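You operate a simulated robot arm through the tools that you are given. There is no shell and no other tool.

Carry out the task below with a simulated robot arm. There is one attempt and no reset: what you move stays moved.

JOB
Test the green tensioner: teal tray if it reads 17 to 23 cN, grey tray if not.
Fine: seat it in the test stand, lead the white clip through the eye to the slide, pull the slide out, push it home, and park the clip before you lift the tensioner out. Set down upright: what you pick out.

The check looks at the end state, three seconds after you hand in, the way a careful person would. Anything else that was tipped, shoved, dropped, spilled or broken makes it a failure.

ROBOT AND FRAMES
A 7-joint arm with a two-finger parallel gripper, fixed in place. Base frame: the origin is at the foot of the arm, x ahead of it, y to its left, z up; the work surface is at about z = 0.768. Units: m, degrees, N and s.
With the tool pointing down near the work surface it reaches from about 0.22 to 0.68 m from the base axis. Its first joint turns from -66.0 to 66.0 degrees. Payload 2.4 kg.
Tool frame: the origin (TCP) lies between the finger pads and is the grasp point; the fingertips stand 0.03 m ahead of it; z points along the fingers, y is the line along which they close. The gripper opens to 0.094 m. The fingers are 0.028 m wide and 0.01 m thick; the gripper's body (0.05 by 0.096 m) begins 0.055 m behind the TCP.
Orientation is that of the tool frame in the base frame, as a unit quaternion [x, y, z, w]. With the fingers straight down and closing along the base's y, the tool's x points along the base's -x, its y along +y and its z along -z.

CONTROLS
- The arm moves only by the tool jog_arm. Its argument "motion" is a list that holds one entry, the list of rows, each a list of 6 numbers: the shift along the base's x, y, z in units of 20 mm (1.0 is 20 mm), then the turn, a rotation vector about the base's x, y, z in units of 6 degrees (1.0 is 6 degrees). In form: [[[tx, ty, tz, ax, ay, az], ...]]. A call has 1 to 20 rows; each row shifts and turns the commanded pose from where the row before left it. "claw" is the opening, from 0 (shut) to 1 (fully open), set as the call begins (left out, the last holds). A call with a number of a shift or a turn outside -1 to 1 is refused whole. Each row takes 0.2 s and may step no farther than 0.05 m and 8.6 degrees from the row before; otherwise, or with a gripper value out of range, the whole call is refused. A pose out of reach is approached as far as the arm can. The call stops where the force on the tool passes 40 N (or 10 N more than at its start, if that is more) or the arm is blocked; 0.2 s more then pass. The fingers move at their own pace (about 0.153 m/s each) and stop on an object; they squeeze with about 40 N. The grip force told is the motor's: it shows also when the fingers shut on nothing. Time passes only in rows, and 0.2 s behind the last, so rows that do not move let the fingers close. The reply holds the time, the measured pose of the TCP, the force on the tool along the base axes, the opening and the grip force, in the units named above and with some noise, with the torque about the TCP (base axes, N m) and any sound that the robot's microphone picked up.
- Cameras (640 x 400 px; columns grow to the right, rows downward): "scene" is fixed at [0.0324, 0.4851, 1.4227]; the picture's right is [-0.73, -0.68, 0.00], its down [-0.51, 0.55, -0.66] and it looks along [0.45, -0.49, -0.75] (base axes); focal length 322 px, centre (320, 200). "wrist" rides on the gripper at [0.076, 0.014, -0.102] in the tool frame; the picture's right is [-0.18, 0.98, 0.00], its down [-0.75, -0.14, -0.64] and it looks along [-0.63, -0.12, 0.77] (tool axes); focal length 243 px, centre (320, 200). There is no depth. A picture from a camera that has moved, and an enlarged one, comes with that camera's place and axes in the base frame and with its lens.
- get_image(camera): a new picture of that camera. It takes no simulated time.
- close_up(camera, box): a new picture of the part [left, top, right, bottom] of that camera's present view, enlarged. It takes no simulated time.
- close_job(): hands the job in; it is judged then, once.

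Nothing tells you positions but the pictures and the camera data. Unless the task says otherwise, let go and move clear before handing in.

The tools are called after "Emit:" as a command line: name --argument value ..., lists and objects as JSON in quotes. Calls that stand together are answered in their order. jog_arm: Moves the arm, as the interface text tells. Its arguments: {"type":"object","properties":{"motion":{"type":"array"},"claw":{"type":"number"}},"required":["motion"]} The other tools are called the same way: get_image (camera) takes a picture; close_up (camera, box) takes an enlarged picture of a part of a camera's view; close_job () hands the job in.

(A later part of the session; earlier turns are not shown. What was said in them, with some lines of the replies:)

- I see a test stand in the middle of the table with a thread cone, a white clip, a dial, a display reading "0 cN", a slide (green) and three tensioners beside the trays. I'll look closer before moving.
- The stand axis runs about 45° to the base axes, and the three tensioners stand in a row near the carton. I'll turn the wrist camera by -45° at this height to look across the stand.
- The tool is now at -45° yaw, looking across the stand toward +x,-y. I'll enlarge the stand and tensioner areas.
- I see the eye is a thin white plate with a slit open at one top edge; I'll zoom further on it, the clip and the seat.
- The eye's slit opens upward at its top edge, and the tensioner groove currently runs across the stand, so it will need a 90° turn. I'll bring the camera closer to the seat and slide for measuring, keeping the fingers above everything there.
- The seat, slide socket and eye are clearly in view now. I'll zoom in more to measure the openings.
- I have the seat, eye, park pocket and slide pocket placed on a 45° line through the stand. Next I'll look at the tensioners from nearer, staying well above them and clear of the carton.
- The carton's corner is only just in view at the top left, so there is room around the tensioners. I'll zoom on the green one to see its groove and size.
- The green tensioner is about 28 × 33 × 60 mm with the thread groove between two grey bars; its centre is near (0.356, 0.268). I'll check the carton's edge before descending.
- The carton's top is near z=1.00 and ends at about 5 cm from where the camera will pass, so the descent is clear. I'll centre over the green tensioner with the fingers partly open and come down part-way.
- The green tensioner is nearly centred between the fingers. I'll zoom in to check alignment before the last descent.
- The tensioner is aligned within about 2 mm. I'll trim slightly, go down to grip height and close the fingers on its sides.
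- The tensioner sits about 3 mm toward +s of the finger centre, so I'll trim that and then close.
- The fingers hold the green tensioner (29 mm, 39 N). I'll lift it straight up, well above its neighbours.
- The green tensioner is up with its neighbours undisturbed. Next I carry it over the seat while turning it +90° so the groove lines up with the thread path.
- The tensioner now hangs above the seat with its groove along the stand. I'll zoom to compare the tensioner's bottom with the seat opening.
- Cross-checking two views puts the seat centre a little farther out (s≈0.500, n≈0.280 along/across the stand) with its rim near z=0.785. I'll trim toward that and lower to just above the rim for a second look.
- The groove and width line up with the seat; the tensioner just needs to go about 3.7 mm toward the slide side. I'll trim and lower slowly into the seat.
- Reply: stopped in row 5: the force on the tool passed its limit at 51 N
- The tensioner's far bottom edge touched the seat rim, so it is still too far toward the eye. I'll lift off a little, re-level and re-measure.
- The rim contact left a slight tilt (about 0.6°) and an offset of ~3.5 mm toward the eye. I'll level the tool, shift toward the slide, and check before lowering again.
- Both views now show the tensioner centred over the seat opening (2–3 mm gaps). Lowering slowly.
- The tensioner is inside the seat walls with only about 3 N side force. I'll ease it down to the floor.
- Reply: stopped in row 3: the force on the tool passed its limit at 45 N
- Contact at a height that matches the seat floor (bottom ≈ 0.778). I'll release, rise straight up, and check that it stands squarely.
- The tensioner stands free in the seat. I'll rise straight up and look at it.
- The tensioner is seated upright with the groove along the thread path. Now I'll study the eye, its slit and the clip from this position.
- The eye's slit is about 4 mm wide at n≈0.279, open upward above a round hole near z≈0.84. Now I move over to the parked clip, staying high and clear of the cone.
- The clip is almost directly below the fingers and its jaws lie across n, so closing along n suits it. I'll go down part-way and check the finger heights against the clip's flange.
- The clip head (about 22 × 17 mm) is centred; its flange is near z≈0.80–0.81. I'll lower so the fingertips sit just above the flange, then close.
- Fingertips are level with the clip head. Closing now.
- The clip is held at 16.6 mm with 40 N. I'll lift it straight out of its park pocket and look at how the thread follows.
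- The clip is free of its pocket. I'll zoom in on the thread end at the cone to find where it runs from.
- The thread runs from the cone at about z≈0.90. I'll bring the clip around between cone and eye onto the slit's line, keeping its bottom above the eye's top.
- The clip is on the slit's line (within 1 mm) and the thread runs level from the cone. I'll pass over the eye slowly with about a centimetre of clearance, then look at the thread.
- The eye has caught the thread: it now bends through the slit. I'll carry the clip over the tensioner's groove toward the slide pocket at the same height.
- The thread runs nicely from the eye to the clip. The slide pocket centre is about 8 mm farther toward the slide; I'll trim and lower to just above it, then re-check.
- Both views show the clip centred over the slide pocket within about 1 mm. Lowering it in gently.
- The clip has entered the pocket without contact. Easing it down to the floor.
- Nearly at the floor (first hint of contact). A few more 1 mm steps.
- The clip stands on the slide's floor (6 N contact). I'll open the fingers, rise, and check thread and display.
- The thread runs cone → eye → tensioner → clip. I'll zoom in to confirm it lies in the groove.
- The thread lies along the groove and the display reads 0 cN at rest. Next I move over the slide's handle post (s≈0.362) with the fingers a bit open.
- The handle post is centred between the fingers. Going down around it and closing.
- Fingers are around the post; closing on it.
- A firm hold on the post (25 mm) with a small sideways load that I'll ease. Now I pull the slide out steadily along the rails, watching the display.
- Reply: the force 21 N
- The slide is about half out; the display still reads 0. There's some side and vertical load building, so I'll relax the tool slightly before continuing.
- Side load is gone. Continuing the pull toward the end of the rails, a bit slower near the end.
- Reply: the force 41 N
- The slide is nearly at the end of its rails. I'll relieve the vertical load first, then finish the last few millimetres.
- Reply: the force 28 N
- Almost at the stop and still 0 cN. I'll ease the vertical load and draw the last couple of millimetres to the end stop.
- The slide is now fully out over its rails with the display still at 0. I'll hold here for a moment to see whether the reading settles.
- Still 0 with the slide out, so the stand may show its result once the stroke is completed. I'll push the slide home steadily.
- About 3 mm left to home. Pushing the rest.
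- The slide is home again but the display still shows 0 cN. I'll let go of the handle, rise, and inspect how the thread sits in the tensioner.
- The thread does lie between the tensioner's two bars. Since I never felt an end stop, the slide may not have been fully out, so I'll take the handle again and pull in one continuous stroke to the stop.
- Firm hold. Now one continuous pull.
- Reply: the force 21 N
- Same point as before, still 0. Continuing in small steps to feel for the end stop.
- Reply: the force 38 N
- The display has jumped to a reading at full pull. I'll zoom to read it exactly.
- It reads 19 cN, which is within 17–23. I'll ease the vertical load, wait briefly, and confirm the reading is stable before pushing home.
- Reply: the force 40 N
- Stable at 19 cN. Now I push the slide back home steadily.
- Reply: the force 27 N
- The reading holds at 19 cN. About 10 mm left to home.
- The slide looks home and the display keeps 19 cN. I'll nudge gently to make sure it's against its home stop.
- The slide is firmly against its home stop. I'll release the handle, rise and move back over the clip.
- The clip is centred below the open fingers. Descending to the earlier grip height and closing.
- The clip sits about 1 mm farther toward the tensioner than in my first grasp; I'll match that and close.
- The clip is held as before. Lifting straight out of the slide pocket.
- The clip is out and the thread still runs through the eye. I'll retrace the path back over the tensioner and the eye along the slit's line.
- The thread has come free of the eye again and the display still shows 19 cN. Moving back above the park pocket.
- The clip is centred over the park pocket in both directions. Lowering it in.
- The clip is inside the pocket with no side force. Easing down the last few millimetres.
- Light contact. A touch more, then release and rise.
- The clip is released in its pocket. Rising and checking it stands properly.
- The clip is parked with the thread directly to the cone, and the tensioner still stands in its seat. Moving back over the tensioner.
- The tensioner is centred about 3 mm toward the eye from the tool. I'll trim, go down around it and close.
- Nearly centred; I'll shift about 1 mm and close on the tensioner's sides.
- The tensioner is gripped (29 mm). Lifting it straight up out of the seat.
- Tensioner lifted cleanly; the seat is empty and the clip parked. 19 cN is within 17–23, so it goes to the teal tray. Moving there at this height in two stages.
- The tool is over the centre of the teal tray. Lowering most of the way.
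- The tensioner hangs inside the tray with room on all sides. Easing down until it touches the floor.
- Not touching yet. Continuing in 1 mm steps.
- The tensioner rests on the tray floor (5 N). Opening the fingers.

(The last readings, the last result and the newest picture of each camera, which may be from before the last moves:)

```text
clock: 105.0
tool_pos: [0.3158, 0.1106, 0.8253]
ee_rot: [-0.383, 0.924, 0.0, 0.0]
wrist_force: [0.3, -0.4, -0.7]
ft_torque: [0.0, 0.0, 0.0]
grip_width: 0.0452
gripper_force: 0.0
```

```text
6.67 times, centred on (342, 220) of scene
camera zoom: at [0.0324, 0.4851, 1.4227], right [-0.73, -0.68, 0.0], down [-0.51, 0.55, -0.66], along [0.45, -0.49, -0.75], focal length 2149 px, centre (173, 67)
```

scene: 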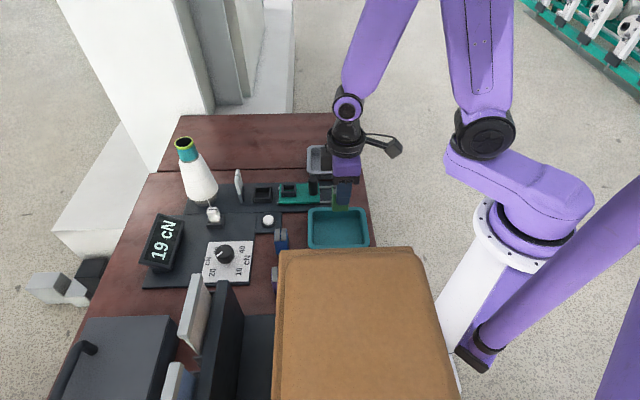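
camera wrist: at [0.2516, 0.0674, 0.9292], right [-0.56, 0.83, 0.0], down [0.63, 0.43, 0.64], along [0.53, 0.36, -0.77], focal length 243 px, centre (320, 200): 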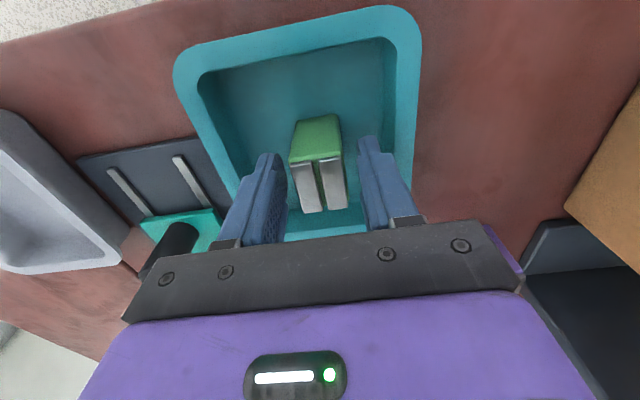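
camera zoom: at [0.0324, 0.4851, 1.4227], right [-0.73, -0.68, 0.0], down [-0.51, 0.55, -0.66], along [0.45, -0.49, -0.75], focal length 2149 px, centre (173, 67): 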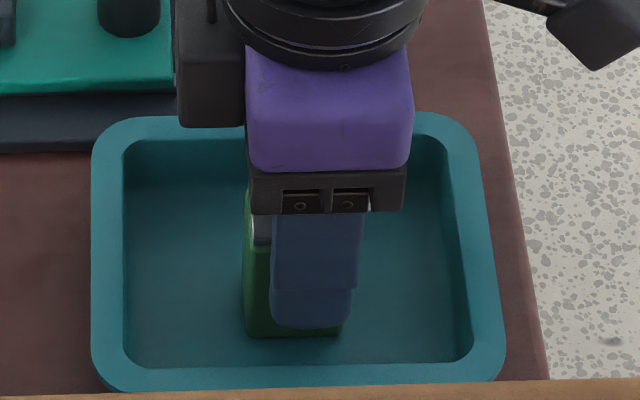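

The tensioner stands free in the teal tray. Rising straight up well clear.

Emit:
jog_arm --motion '[[[0, 0, 0.4, 0, 0, 0], [0, 0, 0.7, 0, 0, 0], [0, 0, 1, 0, 0, 0], [0, 0, 1, 0, 0, 0], [0, 0, 1, 0, 0, 0], [0, 0, 1, 0, 0, 0], [0, 0, 1, 0, 0, 0], [0, 0, 1, 0, 0, 0], [0, 0, 0.5, 0, 0, 0], [0, 0, 0, 0, 0, 0]]]'

Emit:
get_image --camera "scene"

Emit:
get_image --camera "wrist"

Emit:
close_up --camera "scene" --box '[280, 170, 390, 260]'

Emit:
close_up --camera "scene" --box '[130, 130, 350, 290]'

```text
clock: 107.2
tool_pos: [0.3149, 0.1099, 0.979]
ee_rot: [-0.383, 0.924, 0.0, 0.0]
wrist_force: [0.9, 0.1, 0.9]
ft_torque: [-0.01, -0.02, 0.02]
grip_width: 0.0449
gripper_force: 0.1
```

```text
taken
```

scene: 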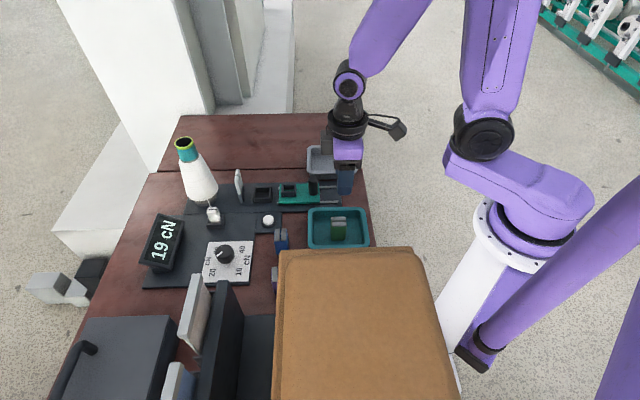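

```text
taken
camera wrist: at [0.2516, 0.067, 1.0812], right [-0.56, 0.83, 0.0], down [0.63, 0.43, 0.64], along [0.53, 0.36, -0.77], focal length 243 px, centre (320, 200)
```

wrist: 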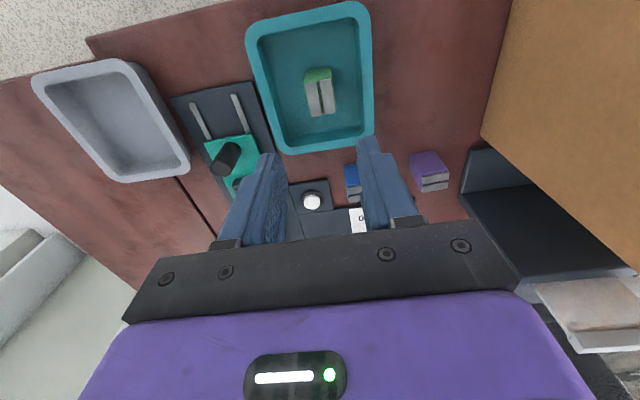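

```text
4.44 times, centred on (335, 215) of scene
camera zoom: at [0.0324, 0.4851, 1.4227], right [-0.73, -0.68, 0.0], down [-0.51, 0.55, -0.66], along [0.45, -0.49, -0.75], focal length 1432 px, centre (253, 133)
```

zoom: 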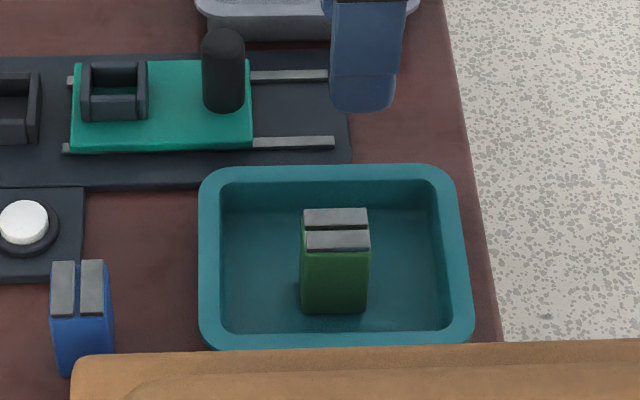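

```text
2.50 times, centred on (240, 210) of scene
camera zoom: at [0.0324, 0.4851, 1.4227], right [-0.73, -0.68, 0.0], down [-0.51, 0.55, -0.66], along [0.45, -0.49, -0.75], focal length 806 px, centre (520, 175)
```

zoom: 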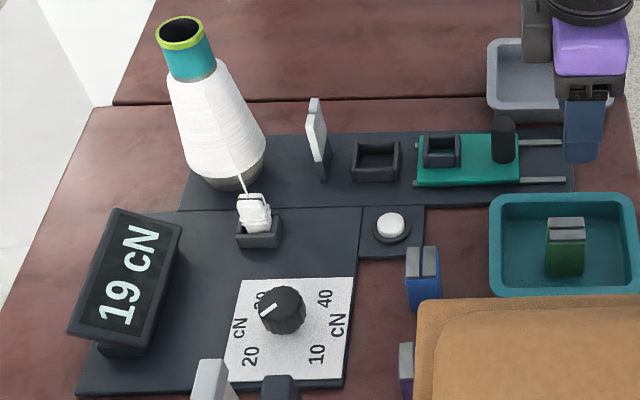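

The green tensioner (19 cN) stands upright in the teal tray. The slide is home, the clip is parked with its thread running straight to the cone, the other tensioners are where they were, and the gripper is clear. I'm handing in now.

Emit:
close_job

```text
The job is handed in.
```

The green tensioner read **19 cN**, which is within 17 to 23, so it now stands upright in the teal tray and the job is handed in.

- **Test:** I seated the tensioner in the stand and led the clip through the eye to the slide. My first pull stopped a few millimetres short of full travel and the display stayed at 0. I pushed the slide home and pulled again. At full travel it showed 19 cN and held that reading.
- **Contact with the stand:** On the way into the seat, the tensioner touched the rim once at about 51 N. I lifted it off, re-aligned it and it went in cleanly. I saw no damage or shift to the stand afterwards.
- **End state:** The slide is home, and the clip is back in its park pocket with the thread running straight to the cone. I did not touch the blue and purple tensioners, the dial or the button, and the gripper is clear above the tray.
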